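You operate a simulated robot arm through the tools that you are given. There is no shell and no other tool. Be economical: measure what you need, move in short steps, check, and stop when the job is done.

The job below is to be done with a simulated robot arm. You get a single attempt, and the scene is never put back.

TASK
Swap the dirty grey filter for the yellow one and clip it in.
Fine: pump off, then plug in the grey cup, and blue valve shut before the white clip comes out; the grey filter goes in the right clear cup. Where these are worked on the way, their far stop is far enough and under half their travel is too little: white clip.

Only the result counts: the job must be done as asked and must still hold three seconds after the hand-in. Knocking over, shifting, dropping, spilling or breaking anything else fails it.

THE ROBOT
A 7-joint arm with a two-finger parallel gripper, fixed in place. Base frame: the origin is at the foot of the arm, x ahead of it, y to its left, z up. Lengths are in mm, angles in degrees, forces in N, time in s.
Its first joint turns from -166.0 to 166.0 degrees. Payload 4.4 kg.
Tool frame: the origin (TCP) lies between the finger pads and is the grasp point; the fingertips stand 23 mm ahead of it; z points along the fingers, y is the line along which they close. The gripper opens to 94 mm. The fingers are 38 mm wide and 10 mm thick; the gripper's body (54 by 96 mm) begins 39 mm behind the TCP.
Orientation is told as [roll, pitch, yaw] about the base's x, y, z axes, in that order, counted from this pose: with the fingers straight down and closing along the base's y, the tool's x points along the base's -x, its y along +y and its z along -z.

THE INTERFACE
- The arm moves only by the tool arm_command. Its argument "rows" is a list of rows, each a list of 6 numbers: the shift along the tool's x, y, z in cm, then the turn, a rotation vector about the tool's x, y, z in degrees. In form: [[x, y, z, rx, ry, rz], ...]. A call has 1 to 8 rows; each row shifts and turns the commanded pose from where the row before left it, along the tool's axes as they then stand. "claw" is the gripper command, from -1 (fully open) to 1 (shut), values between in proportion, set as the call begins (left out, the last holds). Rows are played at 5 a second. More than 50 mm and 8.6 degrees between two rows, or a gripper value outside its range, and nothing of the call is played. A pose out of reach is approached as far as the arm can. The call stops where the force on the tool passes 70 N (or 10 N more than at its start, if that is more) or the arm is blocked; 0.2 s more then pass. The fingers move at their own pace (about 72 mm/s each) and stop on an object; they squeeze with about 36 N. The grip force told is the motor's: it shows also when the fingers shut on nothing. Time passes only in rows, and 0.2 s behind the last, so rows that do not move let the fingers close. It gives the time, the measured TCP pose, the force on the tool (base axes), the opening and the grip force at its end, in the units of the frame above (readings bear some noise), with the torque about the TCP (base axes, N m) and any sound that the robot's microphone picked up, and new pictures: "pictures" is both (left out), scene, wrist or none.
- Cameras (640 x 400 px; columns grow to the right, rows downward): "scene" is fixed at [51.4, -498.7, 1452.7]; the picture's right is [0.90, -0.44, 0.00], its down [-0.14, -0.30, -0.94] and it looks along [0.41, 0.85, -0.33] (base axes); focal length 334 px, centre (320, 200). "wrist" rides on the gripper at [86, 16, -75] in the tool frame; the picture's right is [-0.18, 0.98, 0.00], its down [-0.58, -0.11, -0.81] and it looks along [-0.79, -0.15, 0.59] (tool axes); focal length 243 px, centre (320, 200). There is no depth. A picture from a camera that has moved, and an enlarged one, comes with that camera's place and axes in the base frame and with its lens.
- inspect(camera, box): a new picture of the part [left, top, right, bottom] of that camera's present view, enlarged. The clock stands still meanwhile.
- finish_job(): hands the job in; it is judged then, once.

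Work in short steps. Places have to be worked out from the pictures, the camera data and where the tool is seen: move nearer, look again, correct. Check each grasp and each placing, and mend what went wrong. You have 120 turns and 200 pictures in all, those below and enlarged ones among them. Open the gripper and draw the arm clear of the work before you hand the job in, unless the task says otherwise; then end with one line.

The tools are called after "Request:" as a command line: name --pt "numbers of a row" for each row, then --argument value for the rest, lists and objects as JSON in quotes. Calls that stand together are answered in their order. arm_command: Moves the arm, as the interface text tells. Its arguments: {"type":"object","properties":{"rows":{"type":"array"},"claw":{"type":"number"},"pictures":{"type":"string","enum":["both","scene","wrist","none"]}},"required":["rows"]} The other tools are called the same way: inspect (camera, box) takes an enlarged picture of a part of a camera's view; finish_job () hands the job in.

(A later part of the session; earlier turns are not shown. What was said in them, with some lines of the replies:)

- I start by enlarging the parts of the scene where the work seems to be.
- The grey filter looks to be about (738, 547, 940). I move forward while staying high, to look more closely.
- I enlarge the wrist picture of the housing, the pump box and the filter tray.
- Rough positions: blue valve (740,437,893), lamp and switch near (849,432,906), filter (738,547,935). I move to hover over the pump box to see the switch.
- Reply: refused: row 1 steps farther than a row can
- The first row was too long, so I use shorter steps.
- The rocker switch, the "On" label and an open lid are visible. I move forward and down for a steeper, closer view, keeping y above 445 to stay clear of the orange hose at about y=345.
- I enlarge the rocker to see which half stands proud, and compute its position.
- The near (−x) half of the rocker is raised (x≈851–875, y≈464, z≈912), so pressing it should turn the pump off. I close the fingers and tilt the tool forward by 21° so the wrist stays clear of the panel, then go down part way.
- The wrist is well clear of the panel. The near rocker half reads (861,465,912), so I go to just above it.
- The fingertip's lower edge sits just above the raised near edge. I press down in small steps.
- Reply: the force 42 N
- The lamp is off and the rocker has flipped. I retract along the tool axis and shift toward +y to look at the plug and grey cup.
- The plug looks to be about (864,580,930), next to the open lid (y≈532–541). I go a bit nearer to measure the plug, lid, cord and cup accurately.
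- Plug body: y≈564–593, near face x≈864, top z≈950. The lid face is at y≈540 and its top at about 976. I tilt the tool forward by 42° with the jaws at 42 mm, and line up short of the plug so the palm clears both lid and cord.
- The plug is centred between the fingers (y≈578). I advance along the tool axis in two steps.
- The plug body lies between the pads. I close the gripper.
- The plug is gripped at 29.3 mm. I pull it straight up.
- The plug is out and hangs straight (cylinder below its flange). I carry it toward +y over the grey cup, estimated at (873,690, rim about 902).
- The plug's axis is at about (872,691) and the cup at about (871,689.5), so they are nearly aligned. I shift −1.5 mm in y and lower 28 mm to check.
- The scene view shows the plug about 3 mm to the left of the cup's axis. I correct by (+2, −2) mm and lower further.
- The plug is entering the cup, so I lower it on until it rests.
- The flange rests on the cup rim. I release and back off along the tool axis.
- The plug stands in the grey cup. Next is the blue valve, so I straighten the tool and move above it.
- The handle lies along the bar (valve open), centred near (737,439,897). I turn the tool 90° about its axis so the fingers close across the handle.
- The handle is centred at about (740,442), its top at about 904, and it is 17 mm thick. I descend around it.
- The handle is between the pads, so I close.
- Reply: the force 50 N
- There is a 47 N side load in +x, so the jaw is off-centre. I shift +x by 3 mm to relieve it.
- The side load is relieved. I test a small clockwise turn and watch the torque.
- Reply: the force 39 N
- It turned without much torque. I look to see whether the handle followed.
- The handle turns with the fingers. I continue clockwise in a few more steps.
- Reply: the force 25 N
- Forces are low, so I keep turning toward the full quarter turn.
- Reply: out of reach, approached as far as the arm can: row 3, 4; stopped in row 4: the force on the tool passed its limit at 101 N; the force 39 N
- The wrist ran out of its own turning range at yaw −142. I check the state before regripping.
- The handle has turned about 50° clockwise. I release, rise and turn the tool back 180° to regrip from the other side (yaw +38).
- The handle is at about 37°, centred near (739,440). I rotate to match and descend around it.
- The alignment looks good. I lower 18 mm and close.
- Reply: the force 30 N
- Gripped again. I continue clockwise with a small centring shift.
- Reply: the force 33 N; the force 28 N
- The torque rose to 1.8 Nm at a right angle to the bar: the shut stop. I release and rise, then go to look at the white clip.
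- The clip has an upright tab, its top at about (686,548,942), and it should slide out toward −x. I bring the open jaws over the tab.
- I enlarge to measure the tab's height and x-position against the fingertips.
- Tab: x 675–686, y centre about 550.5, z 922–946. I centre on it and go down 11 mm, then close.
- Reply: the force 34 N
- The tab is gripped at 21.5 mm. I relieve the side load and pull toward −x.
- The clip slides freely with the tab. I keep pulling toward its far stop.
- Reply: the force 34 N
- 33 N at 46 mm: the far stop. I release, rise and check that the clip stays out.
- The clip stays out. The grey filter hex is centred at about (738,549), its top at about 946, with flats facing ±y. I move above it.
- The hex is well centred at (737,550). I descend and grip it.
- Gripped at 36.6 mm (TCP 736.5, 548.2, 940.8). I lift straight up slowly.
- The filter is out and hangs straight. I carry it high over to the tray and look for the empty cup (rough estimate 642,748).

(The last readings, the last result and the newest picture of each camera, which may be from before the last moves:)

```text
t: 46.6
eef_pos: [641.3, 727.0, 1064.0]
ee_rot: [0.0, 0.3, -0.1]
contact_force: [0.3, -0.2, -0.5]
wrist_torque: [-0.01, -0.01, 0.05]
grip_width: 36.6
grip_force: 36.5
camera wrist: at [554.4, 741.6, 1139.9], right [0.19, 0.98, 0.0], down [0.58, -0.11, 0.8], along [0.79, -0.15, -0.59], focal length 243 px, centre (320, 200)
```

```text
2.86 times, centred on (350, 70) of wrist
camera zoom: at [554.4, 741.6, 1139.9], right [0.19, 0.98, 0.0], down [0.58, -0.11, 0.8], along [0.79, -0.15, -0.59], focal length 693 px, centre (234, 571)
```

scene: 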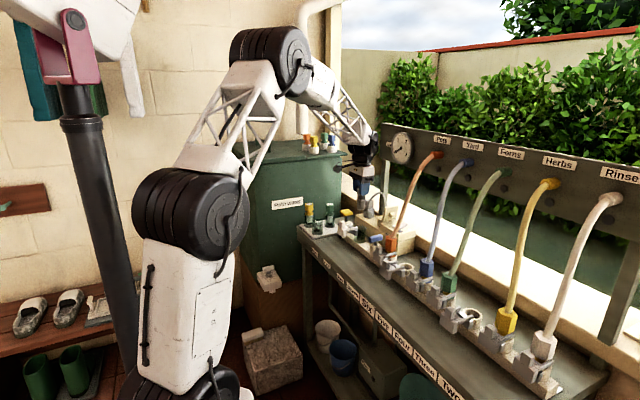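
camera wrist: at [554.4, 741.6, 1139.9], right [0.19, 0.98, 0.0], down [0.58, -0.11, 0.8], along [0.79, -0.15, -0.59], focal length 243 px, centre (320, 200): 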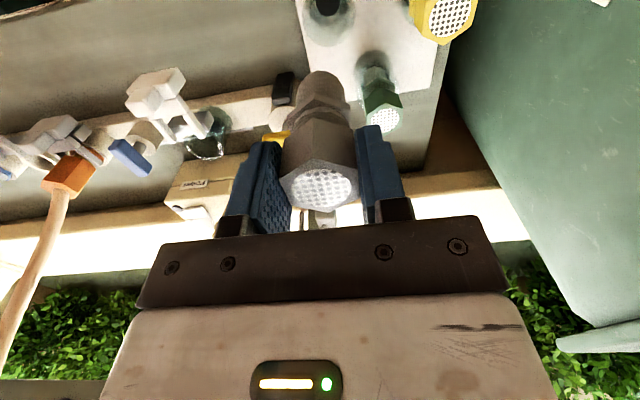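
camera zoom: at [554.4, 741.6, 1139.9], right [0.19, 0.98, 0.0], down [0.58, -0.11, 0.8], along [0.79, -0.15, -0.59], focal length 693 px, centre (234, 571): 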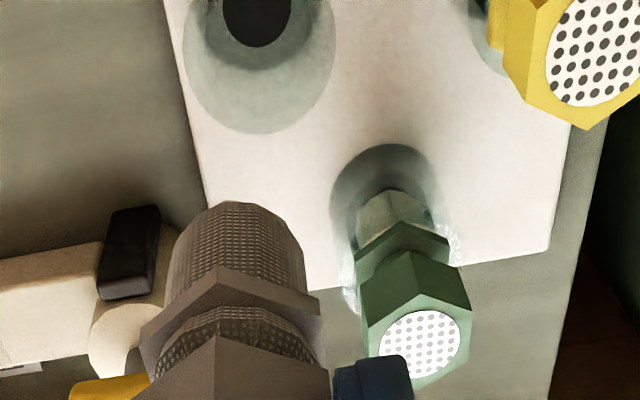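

The empty cup's rim is at about (634,735,880); yellow is at about (637,825) and green at (719,779). The empty one is the right-hand cup, so I align the filter over it and lower part way.

Request:
arm_command --pt "0.7 0.8 2 0 0 0" --pt "0 0 3 0 0 0" --pt "0 0 2.5 0 0 0" --pictures "wrist"

Request:
inspect --camera "scene" --box '[290, 180, 350, 240]'

Request:
inspect --camera "wrist" --box '[220, 0, 440, 140]'

```text
t: 47.4
eef_pos: [634.2, 731.8, 990.5]
ee_rot: [-0.2, 0.1, -0.1]
contact_force: [0.5, 0.2, -0.4]
wrist_torque: [-0.03, -0.01, 0.01]
grip_width: 36.7
grip_force: 35.9
camera wrist: at [546.3, 747.9, 1066.3], right [0.19, 0.98, 0.0], down [0.58, -0.11, 0.8], along [0.79, -0.15, -0.59], focal length 243 px, centre (320, 200)
```

wrist: 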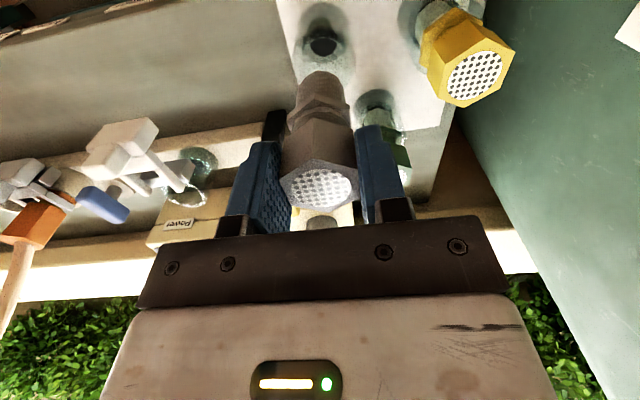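

```text
6.67 times, centred on (320, 210) of scene
camera zoom: at [51.4, -498.7, 1452.7], right [0.9, -0.44, 0.0], down [-0.14, -0.3, -0.94], along [0.41, 0.85, -0.33], focal length 2226 px, centre (320, 133)
```

zoom: 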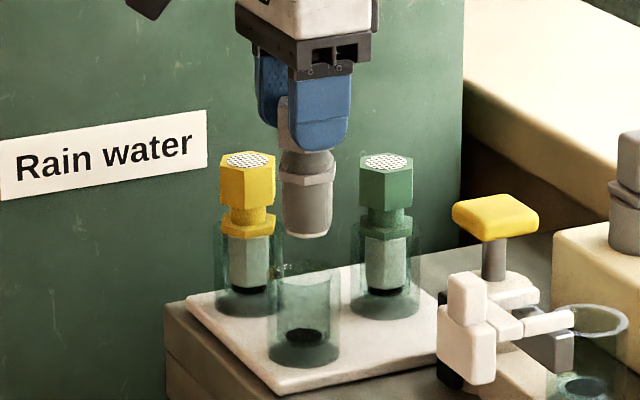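

```text
2.86 times, centred on (330, 70) of wrist
camera zoom: at [546.3, 747.9, 1066.3], right [0.19, 0.98, 0.0], down [0.58, -0.11, 0.8], along [0.79, -0.15, -0.59], focal length 693 px, centre (291, 571)
```

zoom: 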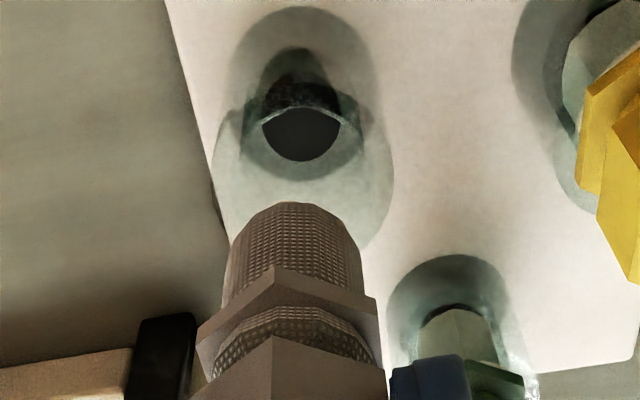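

The filter is about 3 mm short in y. I correct that and lower it into the cup.

Request:
arm_command --pt "0.08 0.32 0.5 0 0 0" --pt "0 0 2 0 0 0" --pt "0 0 2 0 0 0" --pictures "none"

Request:
inspect --camera "scene" --box '[290, 180, 350, 240]'

Request:
inspect --camera "wrist" --box '[220, 0, 440, 140]'

```text
t: 48.2
eef_pos: [633.6, 738.1, 944.4]
ee_rot: [-0.1, 0.2, -0.1]
contact_force: [0.6, -0.5, -0.1]
wrist_torque: [0.02, 0.03, 0.01]
grip_width: 36.7
grip_force: 35.8
```

```text
6.67 times, centred on (320, 210) of scene
camera zoom: at [51.4, -498.7, 1452.7], right [0.9, -0.44, 0.0], down [-0.14, -0.3, -0.94], along [0.41, 0.85, -0.33], focal length 2226 px, centre (320, 133)
```

zoom: 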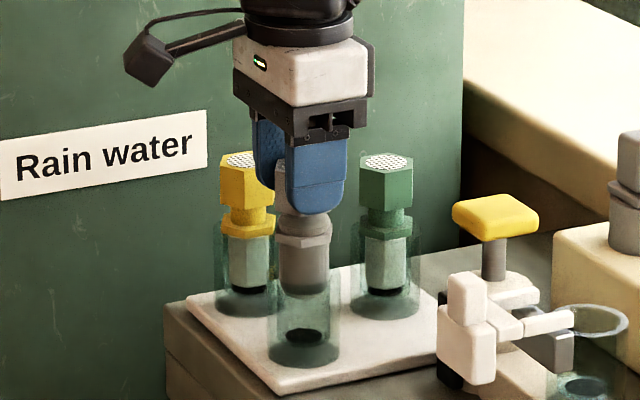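

```text
2.86 times, centred on (330, 70) of wrist
camera zoom: at [545.9, 752.1, 1021.3], right [0.19, 0.98, 0.0], down [0.58, -0.11, 0.8], along [0.79, -0.15, -0.59], focal length 693 px, centre (291, 571)
```

zoom: 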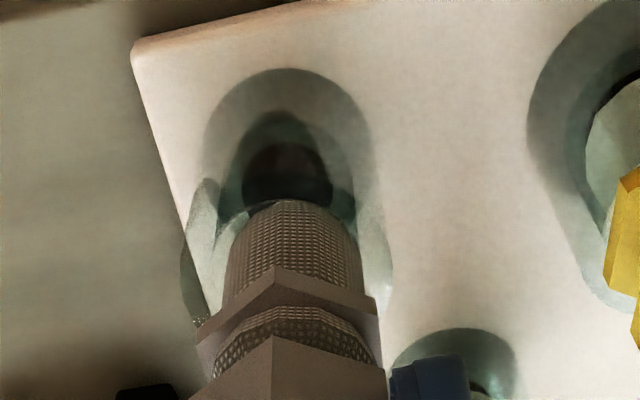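

It is inside the cup and nearly centred. I lower on to the seat.

Request:
arm_command --pt "0 -0.15 0.8 0 0 0" --pt "0 0 0.8 0 0 0" --pt "0 0 0.5 0 0 0" --pictures "none"

Request:
inspect --camera "scene" --box '[290, 180, 350, 240]'

```text
t: 49.0
eef_pos: [632.9, 734.9, 924.0]
ee_rot: [-0.1, 0.4, 0.0]
contact_force: [-0.1, -0.6, -0.4]
wrist_torque: [0.01, 0.0, -0.02]
grip_width: 36.3
grip_force: 35.9
```

```text
6.67 times, centred on (320, 210) of scene
camera zoom: at [51.4, -498.7, 1452.7], right [0.9, -0.44, 0.0], down [-0.14, -0.3, -0.94], along [0.41, 0.85, -0.33], focal length 2226 px, centre (320, 133)
```

zoom: 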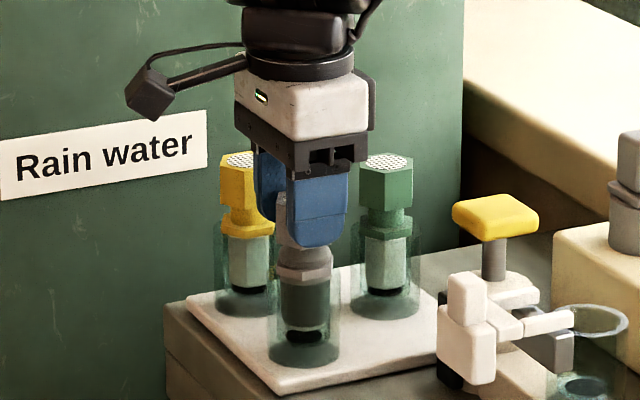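

There are a few millimetres to go, so I lower until contact.

Request:
arm_command --pt "0 0 0.2 0 0 0" --pt "0 0 0.2 0 0 0" --pictures "none"

```text
t: 49.6
eef_pos: [632.5, 735.5, 919.3]
ee_rot: [0.0, 0.2, -0.1]
contact_force: [-1.7, -3.2, 8.8]
wrist_torque: [0.01, 0.07, 0.05]
grip_width: 36.6
grip_force: 36.2
```

Seated (9 N upward). I release and rise, then look at the result and at the yellow filter.

Request:
arm_command --pt "0 0 0 0 0 0" --pt "0 0 0 0 0 0" --pt "0 0 -4 0 0 0" --pt "0 0 -4 0 0 0" --pt "0 3 -2 0 0 0" --pt "0 3.5 0 0 0 0" --pictures "wrist" --claw 0

Request:
inspect --camera "wrist" --box '[220, 0, 440, 140]'

Request:
inspect --camera "scene" --box '[290, 180, 350, 240]'

```text
t: 51.0
eef_pos: [632.0, 800.1, 1020.5]
ee_rot: [-0.1, 0.3, -0.1]
contact_force: [-1.4, 0.0, 0.9]
wrist_torque: [0.0, -0.04, -0.02]
grip_width: 47.0
grip_force: 0.0
camera wrist: at [544.4, 815.8, 1096.6], right [0.19, 0.98, 0.0], down [0.58, -0.11, 0.8], along [0.79, -0.15, -0.59], focal length 243 px, centre (320, 200)
```

wrist: 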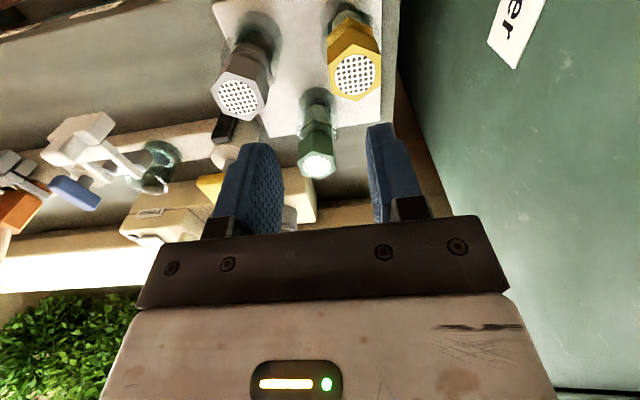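

```text
2.86 times, centred on (330, 70) of wrist
camera zoom: at [544.4, 815.8, 1096.6], right [0.19, 0.98, 0.0], down [0.58, -0.11, 0.8], along [0.79, -0.15, -0.59], focal length 693 px, centre (291, 571)
```

zoom: 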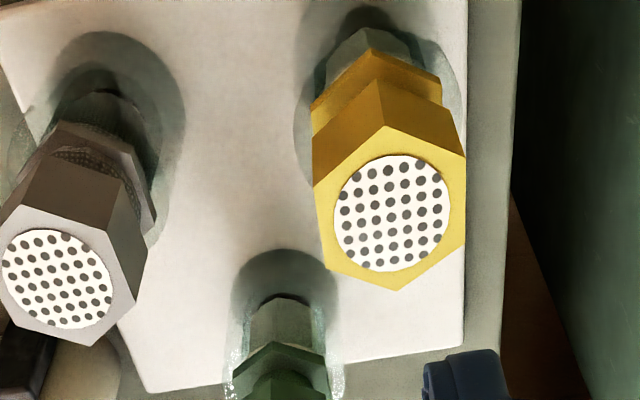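

```text
6.67 times, centred on (320, 210) of scene
camera zoom: at [51.4, -498.7, 1452.7], right [0.9, -0.44, 0.0], down [-0.14, -0.3, -0.94], along [0.41, 0.85, -0.33], focal length 2226 px, centre (320, 133)
```

zoom: 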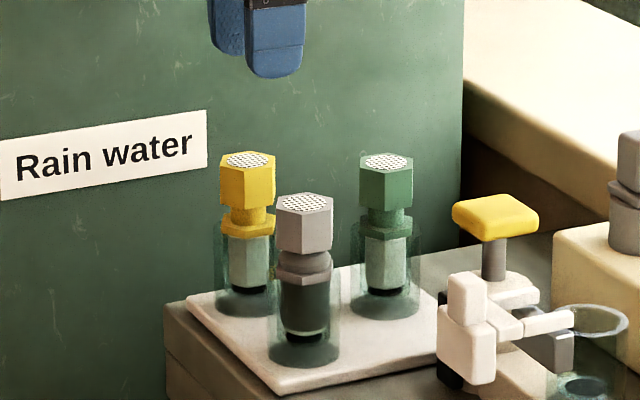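

The grey filter is seated in the right cup. The yellow hex is at (633,824) with its top at about 926, and the tank face (y≈937) leaves room. I align and descend part way.

Request:
arm_command --pt "-0.1 2.4 0 0 0 0" --pt "0 0 3 0 0 0" --pt "0 0 3 0 0 0" --pt "0 0 0.5 0 0 0" --pictures "none"

Request:
inspect --camera "wrist" --box '[220, 60, 420, 240]'

Request:
inspect --camera "scene" --box '[290, 180, 350, 240]'

```text
t: 52.0
eef_pos: [633.3, 825.8, 953.1]
ee_rot: [-0.1, 0.3, 0.0]
contact_force: [0.1, -0.9, 0.1]
wrist_torque: [0.0, 0.0, 0.0]
grip_width: 47.3
grip_force: 0.1
```

```text
2.22 times, centred on (320, 150) of wrist
camera zoom: at [545.8, 840.4, 1028.2], right [0.18, 0.98, 0.0], down [0.58, -0.11, 0.8], along [0.79, -0.15, -0.59], focal length 539 px, centre (320, 311)
```

zoom: 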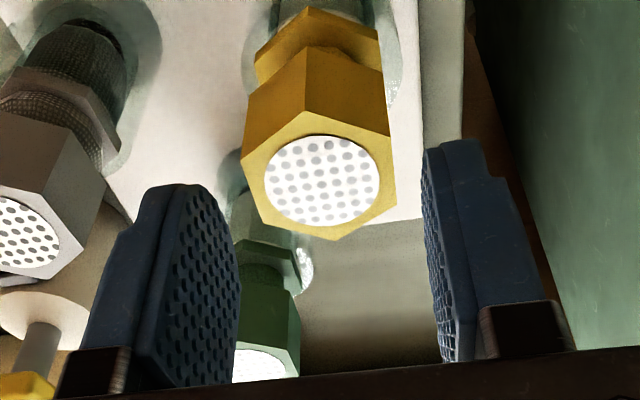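

```text
6.67 times, centred on (320, 210) of scene
camera zoom: at [51.4, -498.7, 1452.7], right [0.9, -0.44, 0.0], down [-0.14, -0.3, -0.94], along [0.41, 0.85, -0.33], focal length 2226 px, centre (320, 133)
```

zoom: 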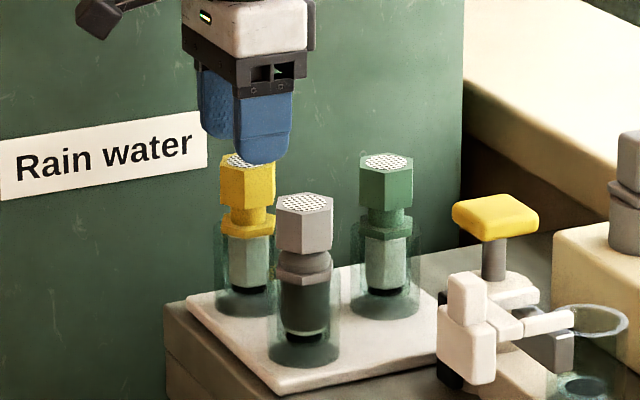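

The view matches the one before gripping the grey filter. I descend to z≈920 and close.

Request:
arm_command --pt "0 -0.1 1.7 0 0 0" --pt "0 0 1.6 0 0 0" --pt "0 0 0 0 0 0" --pictures "none"

Request:
arm_command --pt "0 0 0 0 0 0" --pt "0 0 0 0 0 0" --pt "0 0 0 0 0 0" --pictures "none" --claw 1

Request:
arm_command --pt "0 0 -0.5 0 0 0" --pt "0 0 -1 0 0 0" --pt "0 0 -3 0 0 0" --pt "0 0 -4 0 0 0" --pt "0 0 -4 0 0 0" --pt "0 0 -2 0 0 0" --pictures "wrist"

Request:
inspect --camera "scene" --box '[280, 150, 380, 240]'

```text
t: 52.8
eef_pos: [632.8, 823.4, 920.7]
ee_rot: [0.0, 0.3, -0.1]
contact_force: [-0.3, -0.5, 0.6]
wrist_torque: [0.01, 0.03, -0.01]
grip_width: 47.1
grip_force: 0.2
```

```text
t: 53.6
eef_pos: [632.2, 824.2, 920.1]
ee_rot: [0.0, 0.3, -0.1]
contact_force: [0.3, -0.3, -0.5]
wrist_torque: [0.0, -0.04, 0.03]
grip_width: 36.3
grip_force: 36.1
```

```text
t: 55.0
eef_pos: [632.4, 822.6, 1065.6]
ee_rot: [-0.1, 0.4, -0.1]
contact_force: [-0.2, -0.2, -1.3]
wrist_torque: [-0.02, 0.03, -0.03]
grip_width: 36.7
grip_force: 36.0
camera wrist: at [546.7, 838.0, 1141.9], right [0.19, 0.98, 0.0], down [0.59, -0.11, 0.8], along [0.79, -0.15, -0.6], focal length 243 px, centre (320, 200)
```

wrist: 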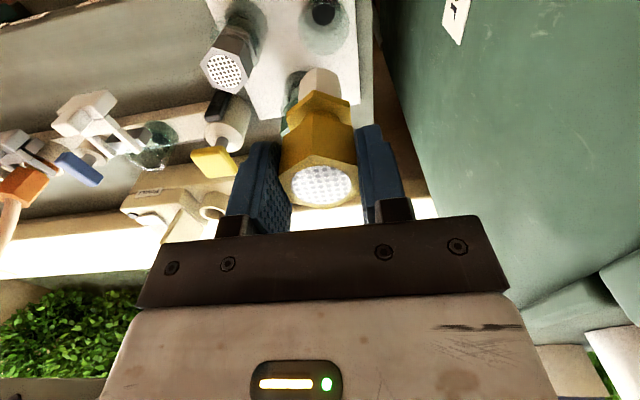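

```text
4.44 times, centred on (330, 195) of scene
camera zoom: at [51.4, -498.7, 1452.7], right [0.9, -0.44, 0.0], down [-0.14, -0.3, -0.94], along [0.41, 0.85, -0.33], focal length 1484 px, centre (276, 222)
```

zoom: 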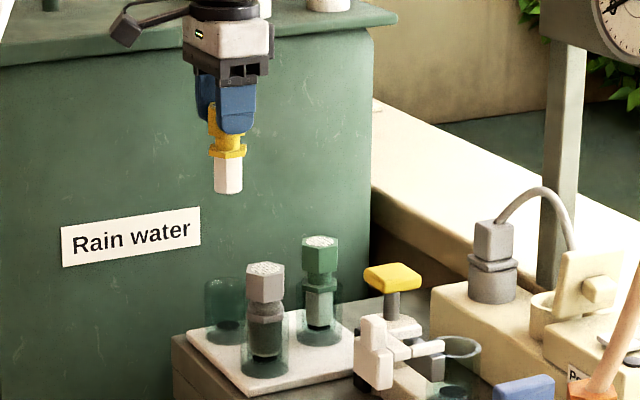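

The yellow filter is lifted cleanly. I carry it to above the housing at (737,549).

Request:
arm_command --pt "-1.49 -3.9 0 0 0 0" --pt "-1.49 -3.9 0 0 0 0" --pt "-1.49 -3.9 0 0 0 0" --pt "-1.49 -3.9 0 0 0 0" --pt "-1.49 -3.9 0 0 0 0" --pt "-1.49 -3.9 0 0 0 0" --pt "-1.49 -3.9 0 0 0 0" --pictures "wrist"

Request:
inspect --camera "scene" --box '[340, 170, 400, 245]'

Request:
inspect --camera "wrist" --box '[220, 0, 420, 140]'

```text
t: 56.6
eef_pos: [739.0, 550.3, 1064.5]
ee_rot: [-0.1, 0.3, 0.0]
contact_force: [-0.1, -0.4, -0.8]
wrist_torque: [0.02, 0.04, -0.02]
grip_width: 36.3
grip_force: 36.1
camera wrist: at [652.3, 564.6, 1139.9], right [0.18, 0.98, 0.0], down [0.58, -0.11, 0.8], along [0.79, -0.15, -0.59], focal length 243 px, centre (320, 200)
```

wrist: 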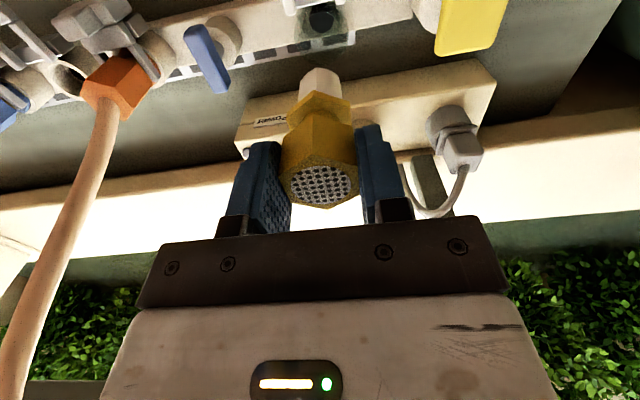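

```text
5.33 times, centred on (370, 208) of scene
camera zoom: at [51.4, -498.7, 1452.7], right [0.9, -0.44, 0.0], down [-0.14, -0.3, -0.94], along [0.41, 0.85, -0.33], focal length 1780 px, centre (53, 160)
```

zoom: 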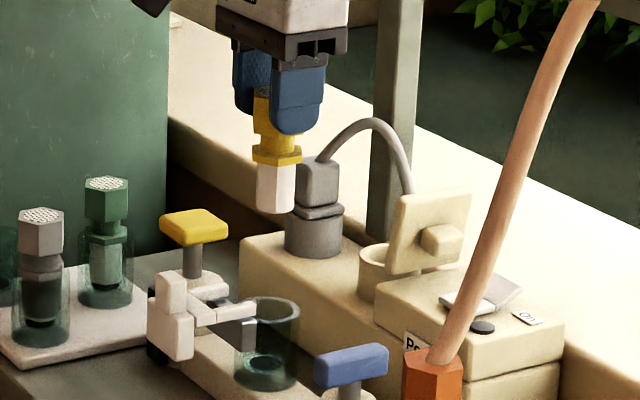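

```text
2.86 times, centred on (320, 70) of wrist
camera zoom: at [652.3, 564.6, 1139.9], right [0.18, 0.98, 0.0], down [0.58, -0.11, 0.8], along [0.79, -0.15, -0.59], focal length 693 px, centre (320, 571)
```

zoom: 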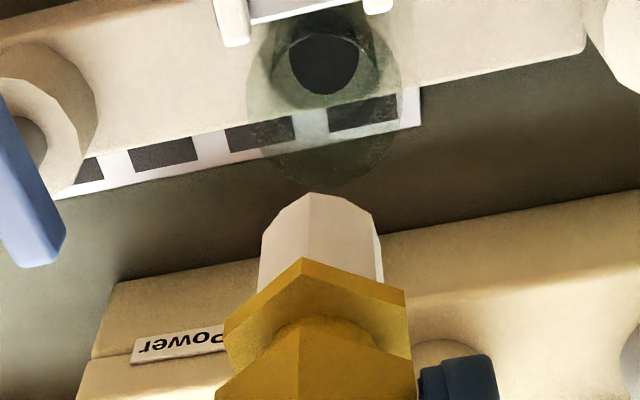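

Aligned within about 2 mm. I correct slightly toward the grey filter's seat position and lower part way.

Request:
arm_command --pt "0.15 -0.1 2.5 0 0 0" --pt "0 0 2.5 0 0 0" --pt "0 0 2 0 0 0" --pictures "none"

Request:
inspect --camera "scene" --box '[340, 190, 395, 245]'

Request:
inspect --camera "wrist" --box '[220, 0, 420, 140]'

```text
t: 57.4
eef_pos: [737.3, 547.8, 994.7]
ee_rot: [-0.1, 0.2, -0.2]
contact_force: [0.7, 0.0, 0.0]
wrist_torque: [-0.03, 0.04, 0.05]
grip_width: 36.6
grip_force: 36.1
```

```text
7.27 times, centred on (368, 218) of scene
camera zoom: at [51.4, -498.7, 1452.7], right [0.9, -0.44, 0.0], down [-0.14, -0.3, -0.94], along [0.41, 0.85, -0.33], focal length 2428 px, centre (-26, 73)
```

zoom: 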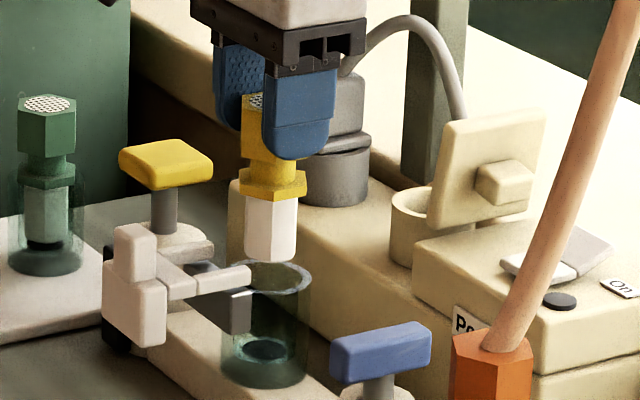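

```text
2.86 times, centred on (320, 70) of wrist
camera zoom: at [650.5, 563.7, 1071.2], right [0.19, 0.98, 0.0], down [0.58, -0.11, 0.8], along [0.79, -0.15, -0.59], focal length 693 px, centre (320, 571)
```

zoom: 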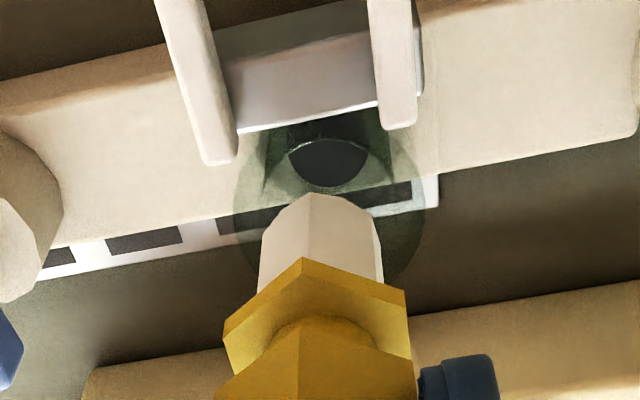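

The filter sits about 1–2 mm off the bowl's centre. I nudge (+1,+1) mm and lower on gently.

Request:
arm_command --pt "-0.1 0.1 1.0 0 0 0" --pt "0 0 1.5 0 0 0" --pt "0 0 1.2 0 0 0" --pictures "none"

Request:
inspect --camera "scene" --box '[340, 190, 395, 245]'

Request:
inspect --camera "wrist" --box '[220, 0, 420, 140]'

```text
t: 58.2
eef_pos: [738.0, 547.7, 957.6]
ee_rot: [0.0, 0.2, 0.0]
contact_force: [0.1, 0.4, -0.5]
wrist_torque: [-0.01, -0.02, 0.0]
grip_width: 36.5
grip_force: 36.6
```

```text
7.27 times, centred on (368, 218) of scene
camera zoom: at [51.4, -498.7, 1452.7], right [0.9, -0.44, 0.0], down [-0.14, -0.3, -0.94], along [0.41, 0.85, -0.33], focal length 2428 px, centre (-26, 73)
```

zoom: 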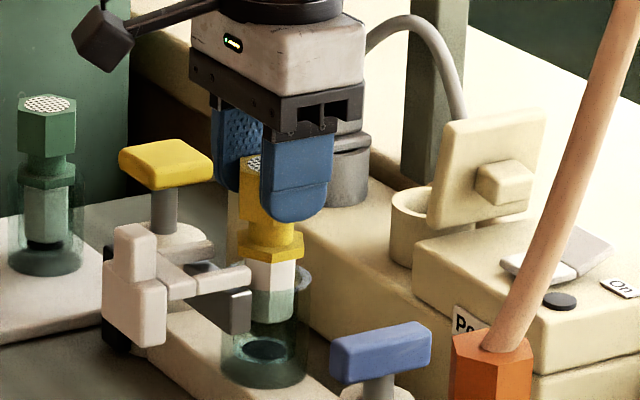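

```text
2.86 times, centred on (320, 70) of wrist
camera zoom: at [651.5, 564.5, 1034.0], right [0.19, 0.98, 0.0], down [0.58, -0.11, 0.8], along [0.79, -0.15, -0.59], focal length 693 px, centre (320, 571)
```

zoom: 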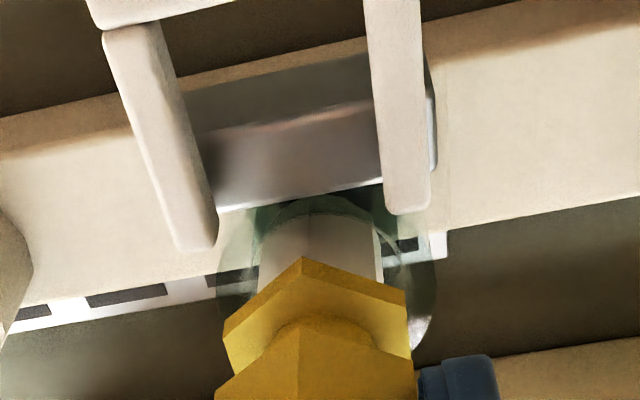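

The body is inside the bowl. I nudge +1.5 mm in y and lower to the seat height.

Request:
arm_command --pt "0 0.15 0.6 0 0 0" --pt "0 0 0.6 0 0 0" --pt "0 0 0.3 0 0 0" --pictures "none"

Request:
inspect --camera "scene" --box '[340, 190, 395, 245]'

```text
t: 59.0
eef_pos: [738.5, 549.9, 944.0]
ee_rot: [-0.1, 0.2, 0.0]
contact_force: [0.3, 0.2, -1.1]
wrist_torque: [0.03, 0.01, -0.01]
grip_width: 36.3
grip_force: 36.1
```

```text
7.27 times, centred on (368, 218) of scene
camera zoom: at [51.4, -498.7, 1452.7], right [0.9, -0.44, 0.0], down [-0.14, -0.3, -0.94], along [0.41, 0.85, -0.33], focal length 2428 px, centre (-26, 73)
```

zoom: 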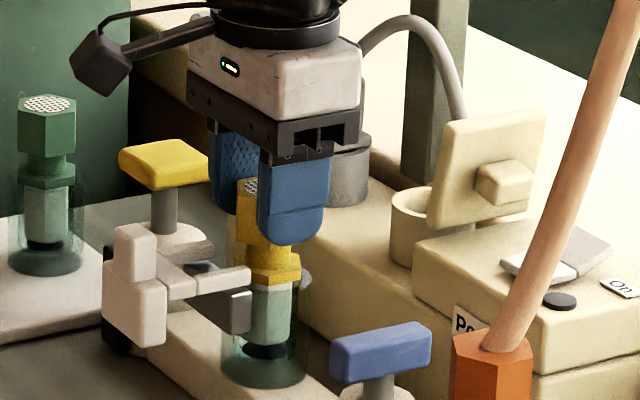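

A few millimetres to the seat, so I ease down until contact.

Request:
arm_command --pt "0 0 0.2 0 0 0" --pt "0 0 0.15 0 0 0" --pictures "none"

```text
t: 59.6
eef_pos: [737.3, 551.6, 939.8]
ee_rot: [-0.1, 0.2, -0.1]
contact_force: [-1.1, -1.1, 5.6]
wrist_torque: [0.02, 0.07, 0.01]
grip_width: 36.6
grip_force: 36.1
```

Contact at z 939.8, the same as the grey filter's seat. I release, rise and check.

Request:
arm_command --pt "0 0 0.05 0 0 0" --pt "0 0 0 0 0 0" --pt "0 0 0 0 0 0" --pt "0 0 -4 0 0 0" --pt "0 0 -4 0 0 0" --pt "4 0 -1.5 0 0 0" --pt "4.5 0 0 0 0 0" --pictures "wrist" --claw 0

Request:
inspect --camera "scene" --box '[340, 190, 395, 245]'

Request:
inspect --camera "wrist" --box '[240, 40, 400, 220]'

```text
t: 61.2
eef_pos: [654.5, 550.9, 1036.5]
ee_rot: [-0.2, 0.3, -0.2]
contact_force: [-0.2, 0.3, -0.2]
wrist_torque: [0.0, -0.01, -0.01]
grip_width: 47.0
grip_force: 0.0
camera wrist: at [566.9, 567.3, 1112.7], right [0.19, 0.98, 0.0], down [0.59, -0.11, 0.8], along [0.79, -0.15, -0.6], focal length 243 px, centre (320, 200)
```

wrist: 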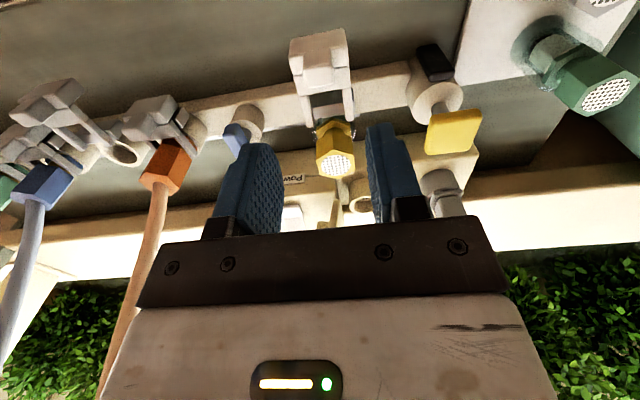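

```text
7.27 times, centred on (368, 218) of scene
camera zoom: at [51.4, -498.7, 1452.7], right [0.9, -0.44, 0.0], down [-0.14, -0.3, -0.94], along [0.41, 0.85, -0.33], focal length 2428 px, centre (-26, 73)
```

zoom: 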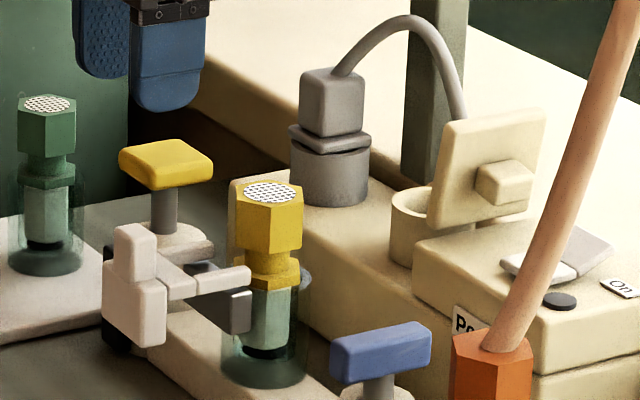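

```text
2.22 times, centred on (320, 130) of wrist
camera zoom: at [566.9, 567.3, 1112.7], right [0.19, 0.98, 0.0], down [0.59, -0.11, 0.8], along [0.79, -0.15, -0.6], focal length 539 px, centre (320, 356)
```

zoom: 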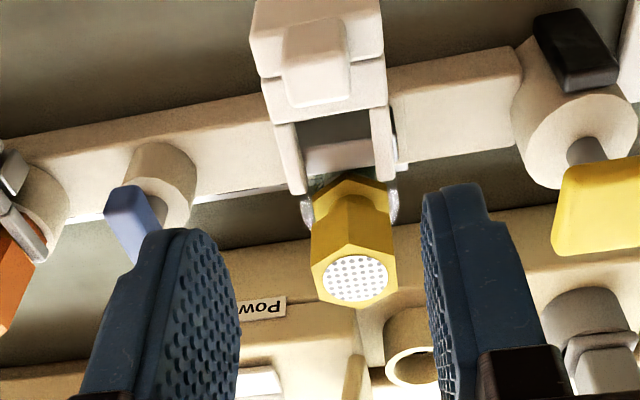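

The yellow filter sits exactly where the grey one did. I go back to the clip tab (left at TCP x≈634, y≈549, z≈949).

Request:
arm_command --pt "2.0 -0.1 2 0 0 0" --pt "0 0 3 0 0 0" --pt "0 0 2.4 0 0 0" --pictures "none"

Request:
inspect --camera "wrist" --box '[220, 60, 420, 240]'

Request:
inspect --camera "scene" --box '[330, 190, 385, 245]'

```text
t: 62.0
eef_pos: [634.1, 551.7, 961.9]
ee_rot: [-0.2, 0.2, 0.0]
contact_force: [0.3, -0.5, -0.2]
wrist_torque: [-0.01, 0.0, -0.04]
grip_width: 47.1
grip_force: 0.2
```

```text
2.22 times, centred on (320, 150) of wrist
camera zoom: at [547.5, 566.6, 1038.8], right [0.19, 0.98, 0.0], down [0.58, -0.11, 0.8], along [0.79, -0.15, -0.59], focal length 539 px, centre (320, 311)
```

zoom: 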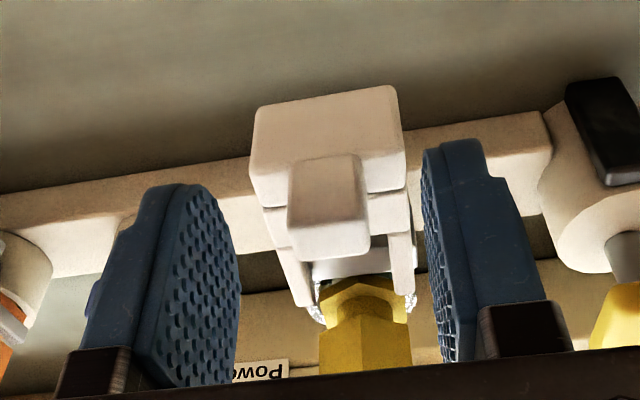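

```text
7.27 times, centred on (358, 218) of scene
camera zoom: at [51.4, -498.7, 1452.7], right [0.9, -0.44, 0.0], down [-0.14, -0.3, -0.94], along [0.41, 0.85, -0.33], focal length 2428 px, centre (47, 73)
```

zoom: 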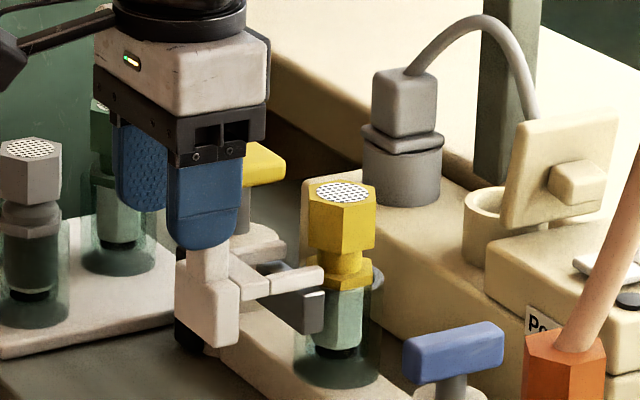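

The tab sits between the fingers. I lower 12 mm and grip it.

Request:
arm_command --pt "0 -0.1 1.25 0 0 0" --pt "0 0 0 0 0 0" --pictures "none"

Request:
arm_command --pt "0 0 0 0 0 0" --pt "0 0 0 0 0 0" --pt "0 0 0 0 0 0" --pictures "none" --claw 1

```text
t: 62.6
eef_pos: [634.1, 549.3, 948.3]
ee_rot: [0.0, 0.3, -0.1]
contact_force: [-0.4, 0.2, -0.2]
wrist_torque: [-0.01, 0.0, 0.0]
grip_width: 46.9
grip_force: 0.0
```

```text
t: 63.4
eef_pos: [633.4, 550.2, 949.9]
ee_rot: [-0.1, 0.4, 0.0]
contact_force: [1.3, 12.0, -3.1]
wrist_torque: [0.2, -0.07, 0.19]
grip_width: 21.6
grip_force: 45.3
```

Gripped at 21.6 mm. I push the clip home toward +x in short steps.

Request:
arm_command --pt "-0.8 0.05 0 0 0 0" --pt "-0.8 0 0 0 0 0" --pt "-0.8 0 0 0 0 0" --pt "-0.8 0 0 0 0 0" --pictures "none"

Request:
arm_command --pt "-0.5 0 0 0 0 0" --pt "-0.5 0 0 0 0 0" --pt "-0.4 0 0 0 0 0" --pt "-0.2 0 0 0 0 0" --pictures "none"

Request:
inspect --camera "scene" --box '[340, 190, 395, 245]'

```text
t: 64.4
eef_pos: [665.4, 550.8, 949.7]
ee_rot: [-0.1, 0.1, 0.1]
contact_force: [-0.2, 13.0, 8.3]
wrist_torque: [0.21, -0.27, 0.22]
grip_width: 21.2
grip_force: 45.0
```

```text
t: 65.4
eef_pos: [679.3, 549.8, 947.5]
ee_rot: [-0.2, 0.4, 0.0]
contact_force: [-33.0, 20.5, -8.3]
wrist_torque: [0.4, 0.73, 0.29]
grip_width: 21.8
grip_force: 45.3
```

```text
7.27 times, centred on (368, 218) of scene
camera zoom: at [51.4, -498.7, 1452.7], right [0.9, -0.44, 0.0], down [-0.14, -0.3, -0.94], along [0.41, 0.85, -0.33], focal length 2428 px, centre (-26, 73)
```

zoom: 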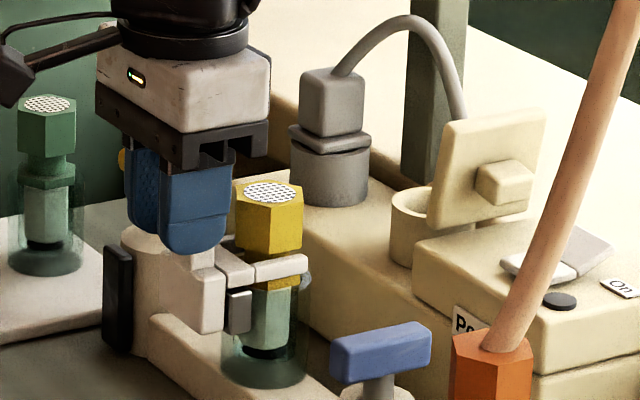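

33 N at x≈680: the clip is home at its stop, where it started. I release, rise and draw clear.

Request:
arm_command --pt "-0.1 0 0 0 0 0" --pt "0 0 0 0 0 0" --pictures "none"

Request:
arm_command --pt "0 0 0 0 0 0" --pt "0 0 0 0 0 0" --pt "0 0 -4 0 0 0" --pt "0 0 -4 0 0 0" --pt "4 0 -2 0 0 0" --pt "4.5 0 0 0 0 0" --pt "4.5 0 0 0 0 0" --claw -0.2 --pictures "both"

Request:
inspect --camera "scene" --box '[300, 185, 400, 255]'

Request:
inspect --camera "wrist" --box '[240, 60, 480, 230]'

```text
t: 66.0
eef_pos: [682.0, 550.5, 947.1]
ee_rot: [-0.2, 0.2, 0.0]
contact_force: [-27.6, 28.7, -17.6]
wrist_torque: [0.5, 0.71, 0.39]
grip_width: 21.5
grip_force: 45.1
```

```text
t: 67.6
eef_pos: [550.9, 550.1, 1047.6]
ee_rot: [-0.2, 0.3, -0.2]
contact_force: [-0.6, 0.7, 0.3]
wrist_torque: [0.01, -0.01, 0.03]
grip_width: 56.3
grip_force: 0.1
camera wrist: at [464.3, 565.1, 1122.8], right [0.18, 0.98, 0.0], down [0.59, -0.11, 0.8], along [0.79, -0.15, -0.6], focal length 243 px, centre (320, 200)
```

scene: 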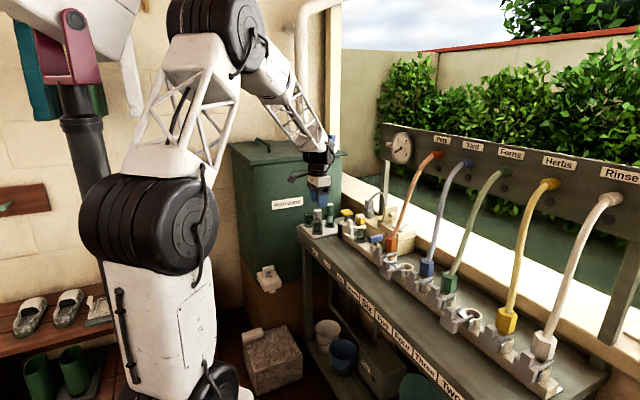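
wrist: 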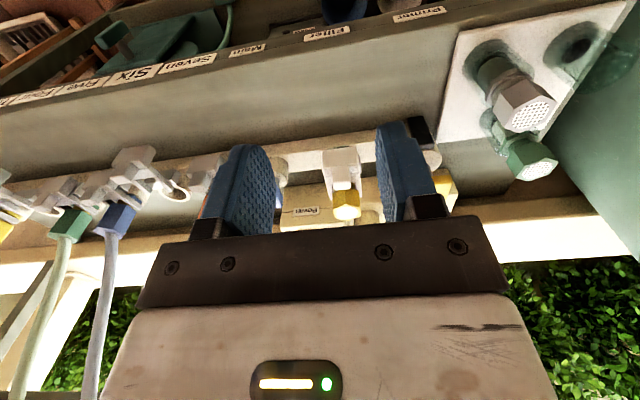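

```text
5.71 times, centred on (350, 220) of scene
camera zoom: at [51.4, -498.7, 1452.7], right [0.9, -0.44, 0.0], down [-0.14, -0.3, -0.94], along [0.41, 0.85, -0.33], focal length 1908 px, centre (149, 86)
```

zoom: 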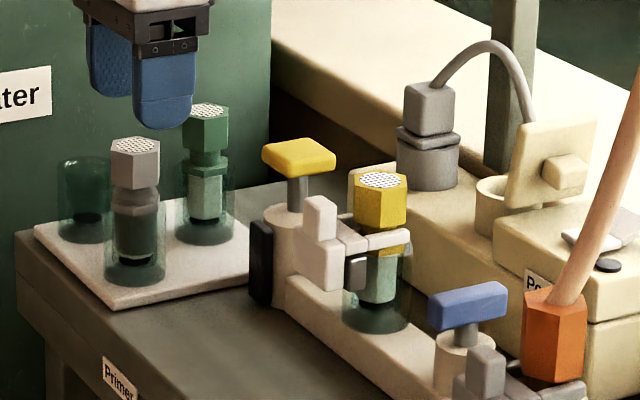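

```text
2.35 times, centred on (360, 145) of wrist
camera zoom: at [464.3, 565.1, 1122.8], right [0.18, 0.98, 0.0], down [0.59, -0.11, 0.8], along [0.79, -0.15, -0.6], focal length 571 px, centre (226, 329)
```

zoom: 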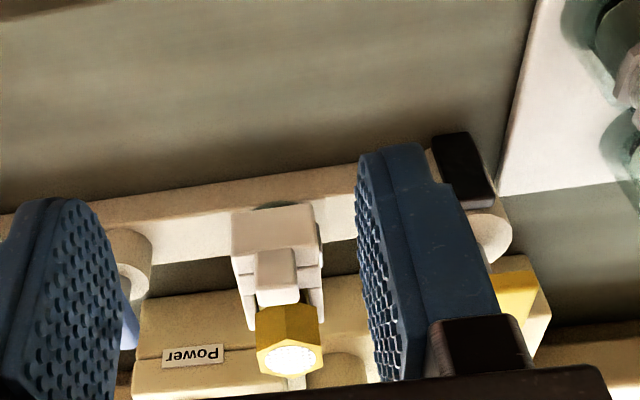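

Everything is in place: pump lamp off, plug in the grey cup, blue valve shut, grey filter in the right cup, yellow filter seated and clipped. The arm is open and clear, so I hand in.

Request:
finish_job

```text
The job is handed in.
```

The yellow filter is in and the white clip is pushed home to its stop. Beforehand I turned the pump off, put the plug in the grey cup and shut the blue valve. The grey filter is in the right clear cup.
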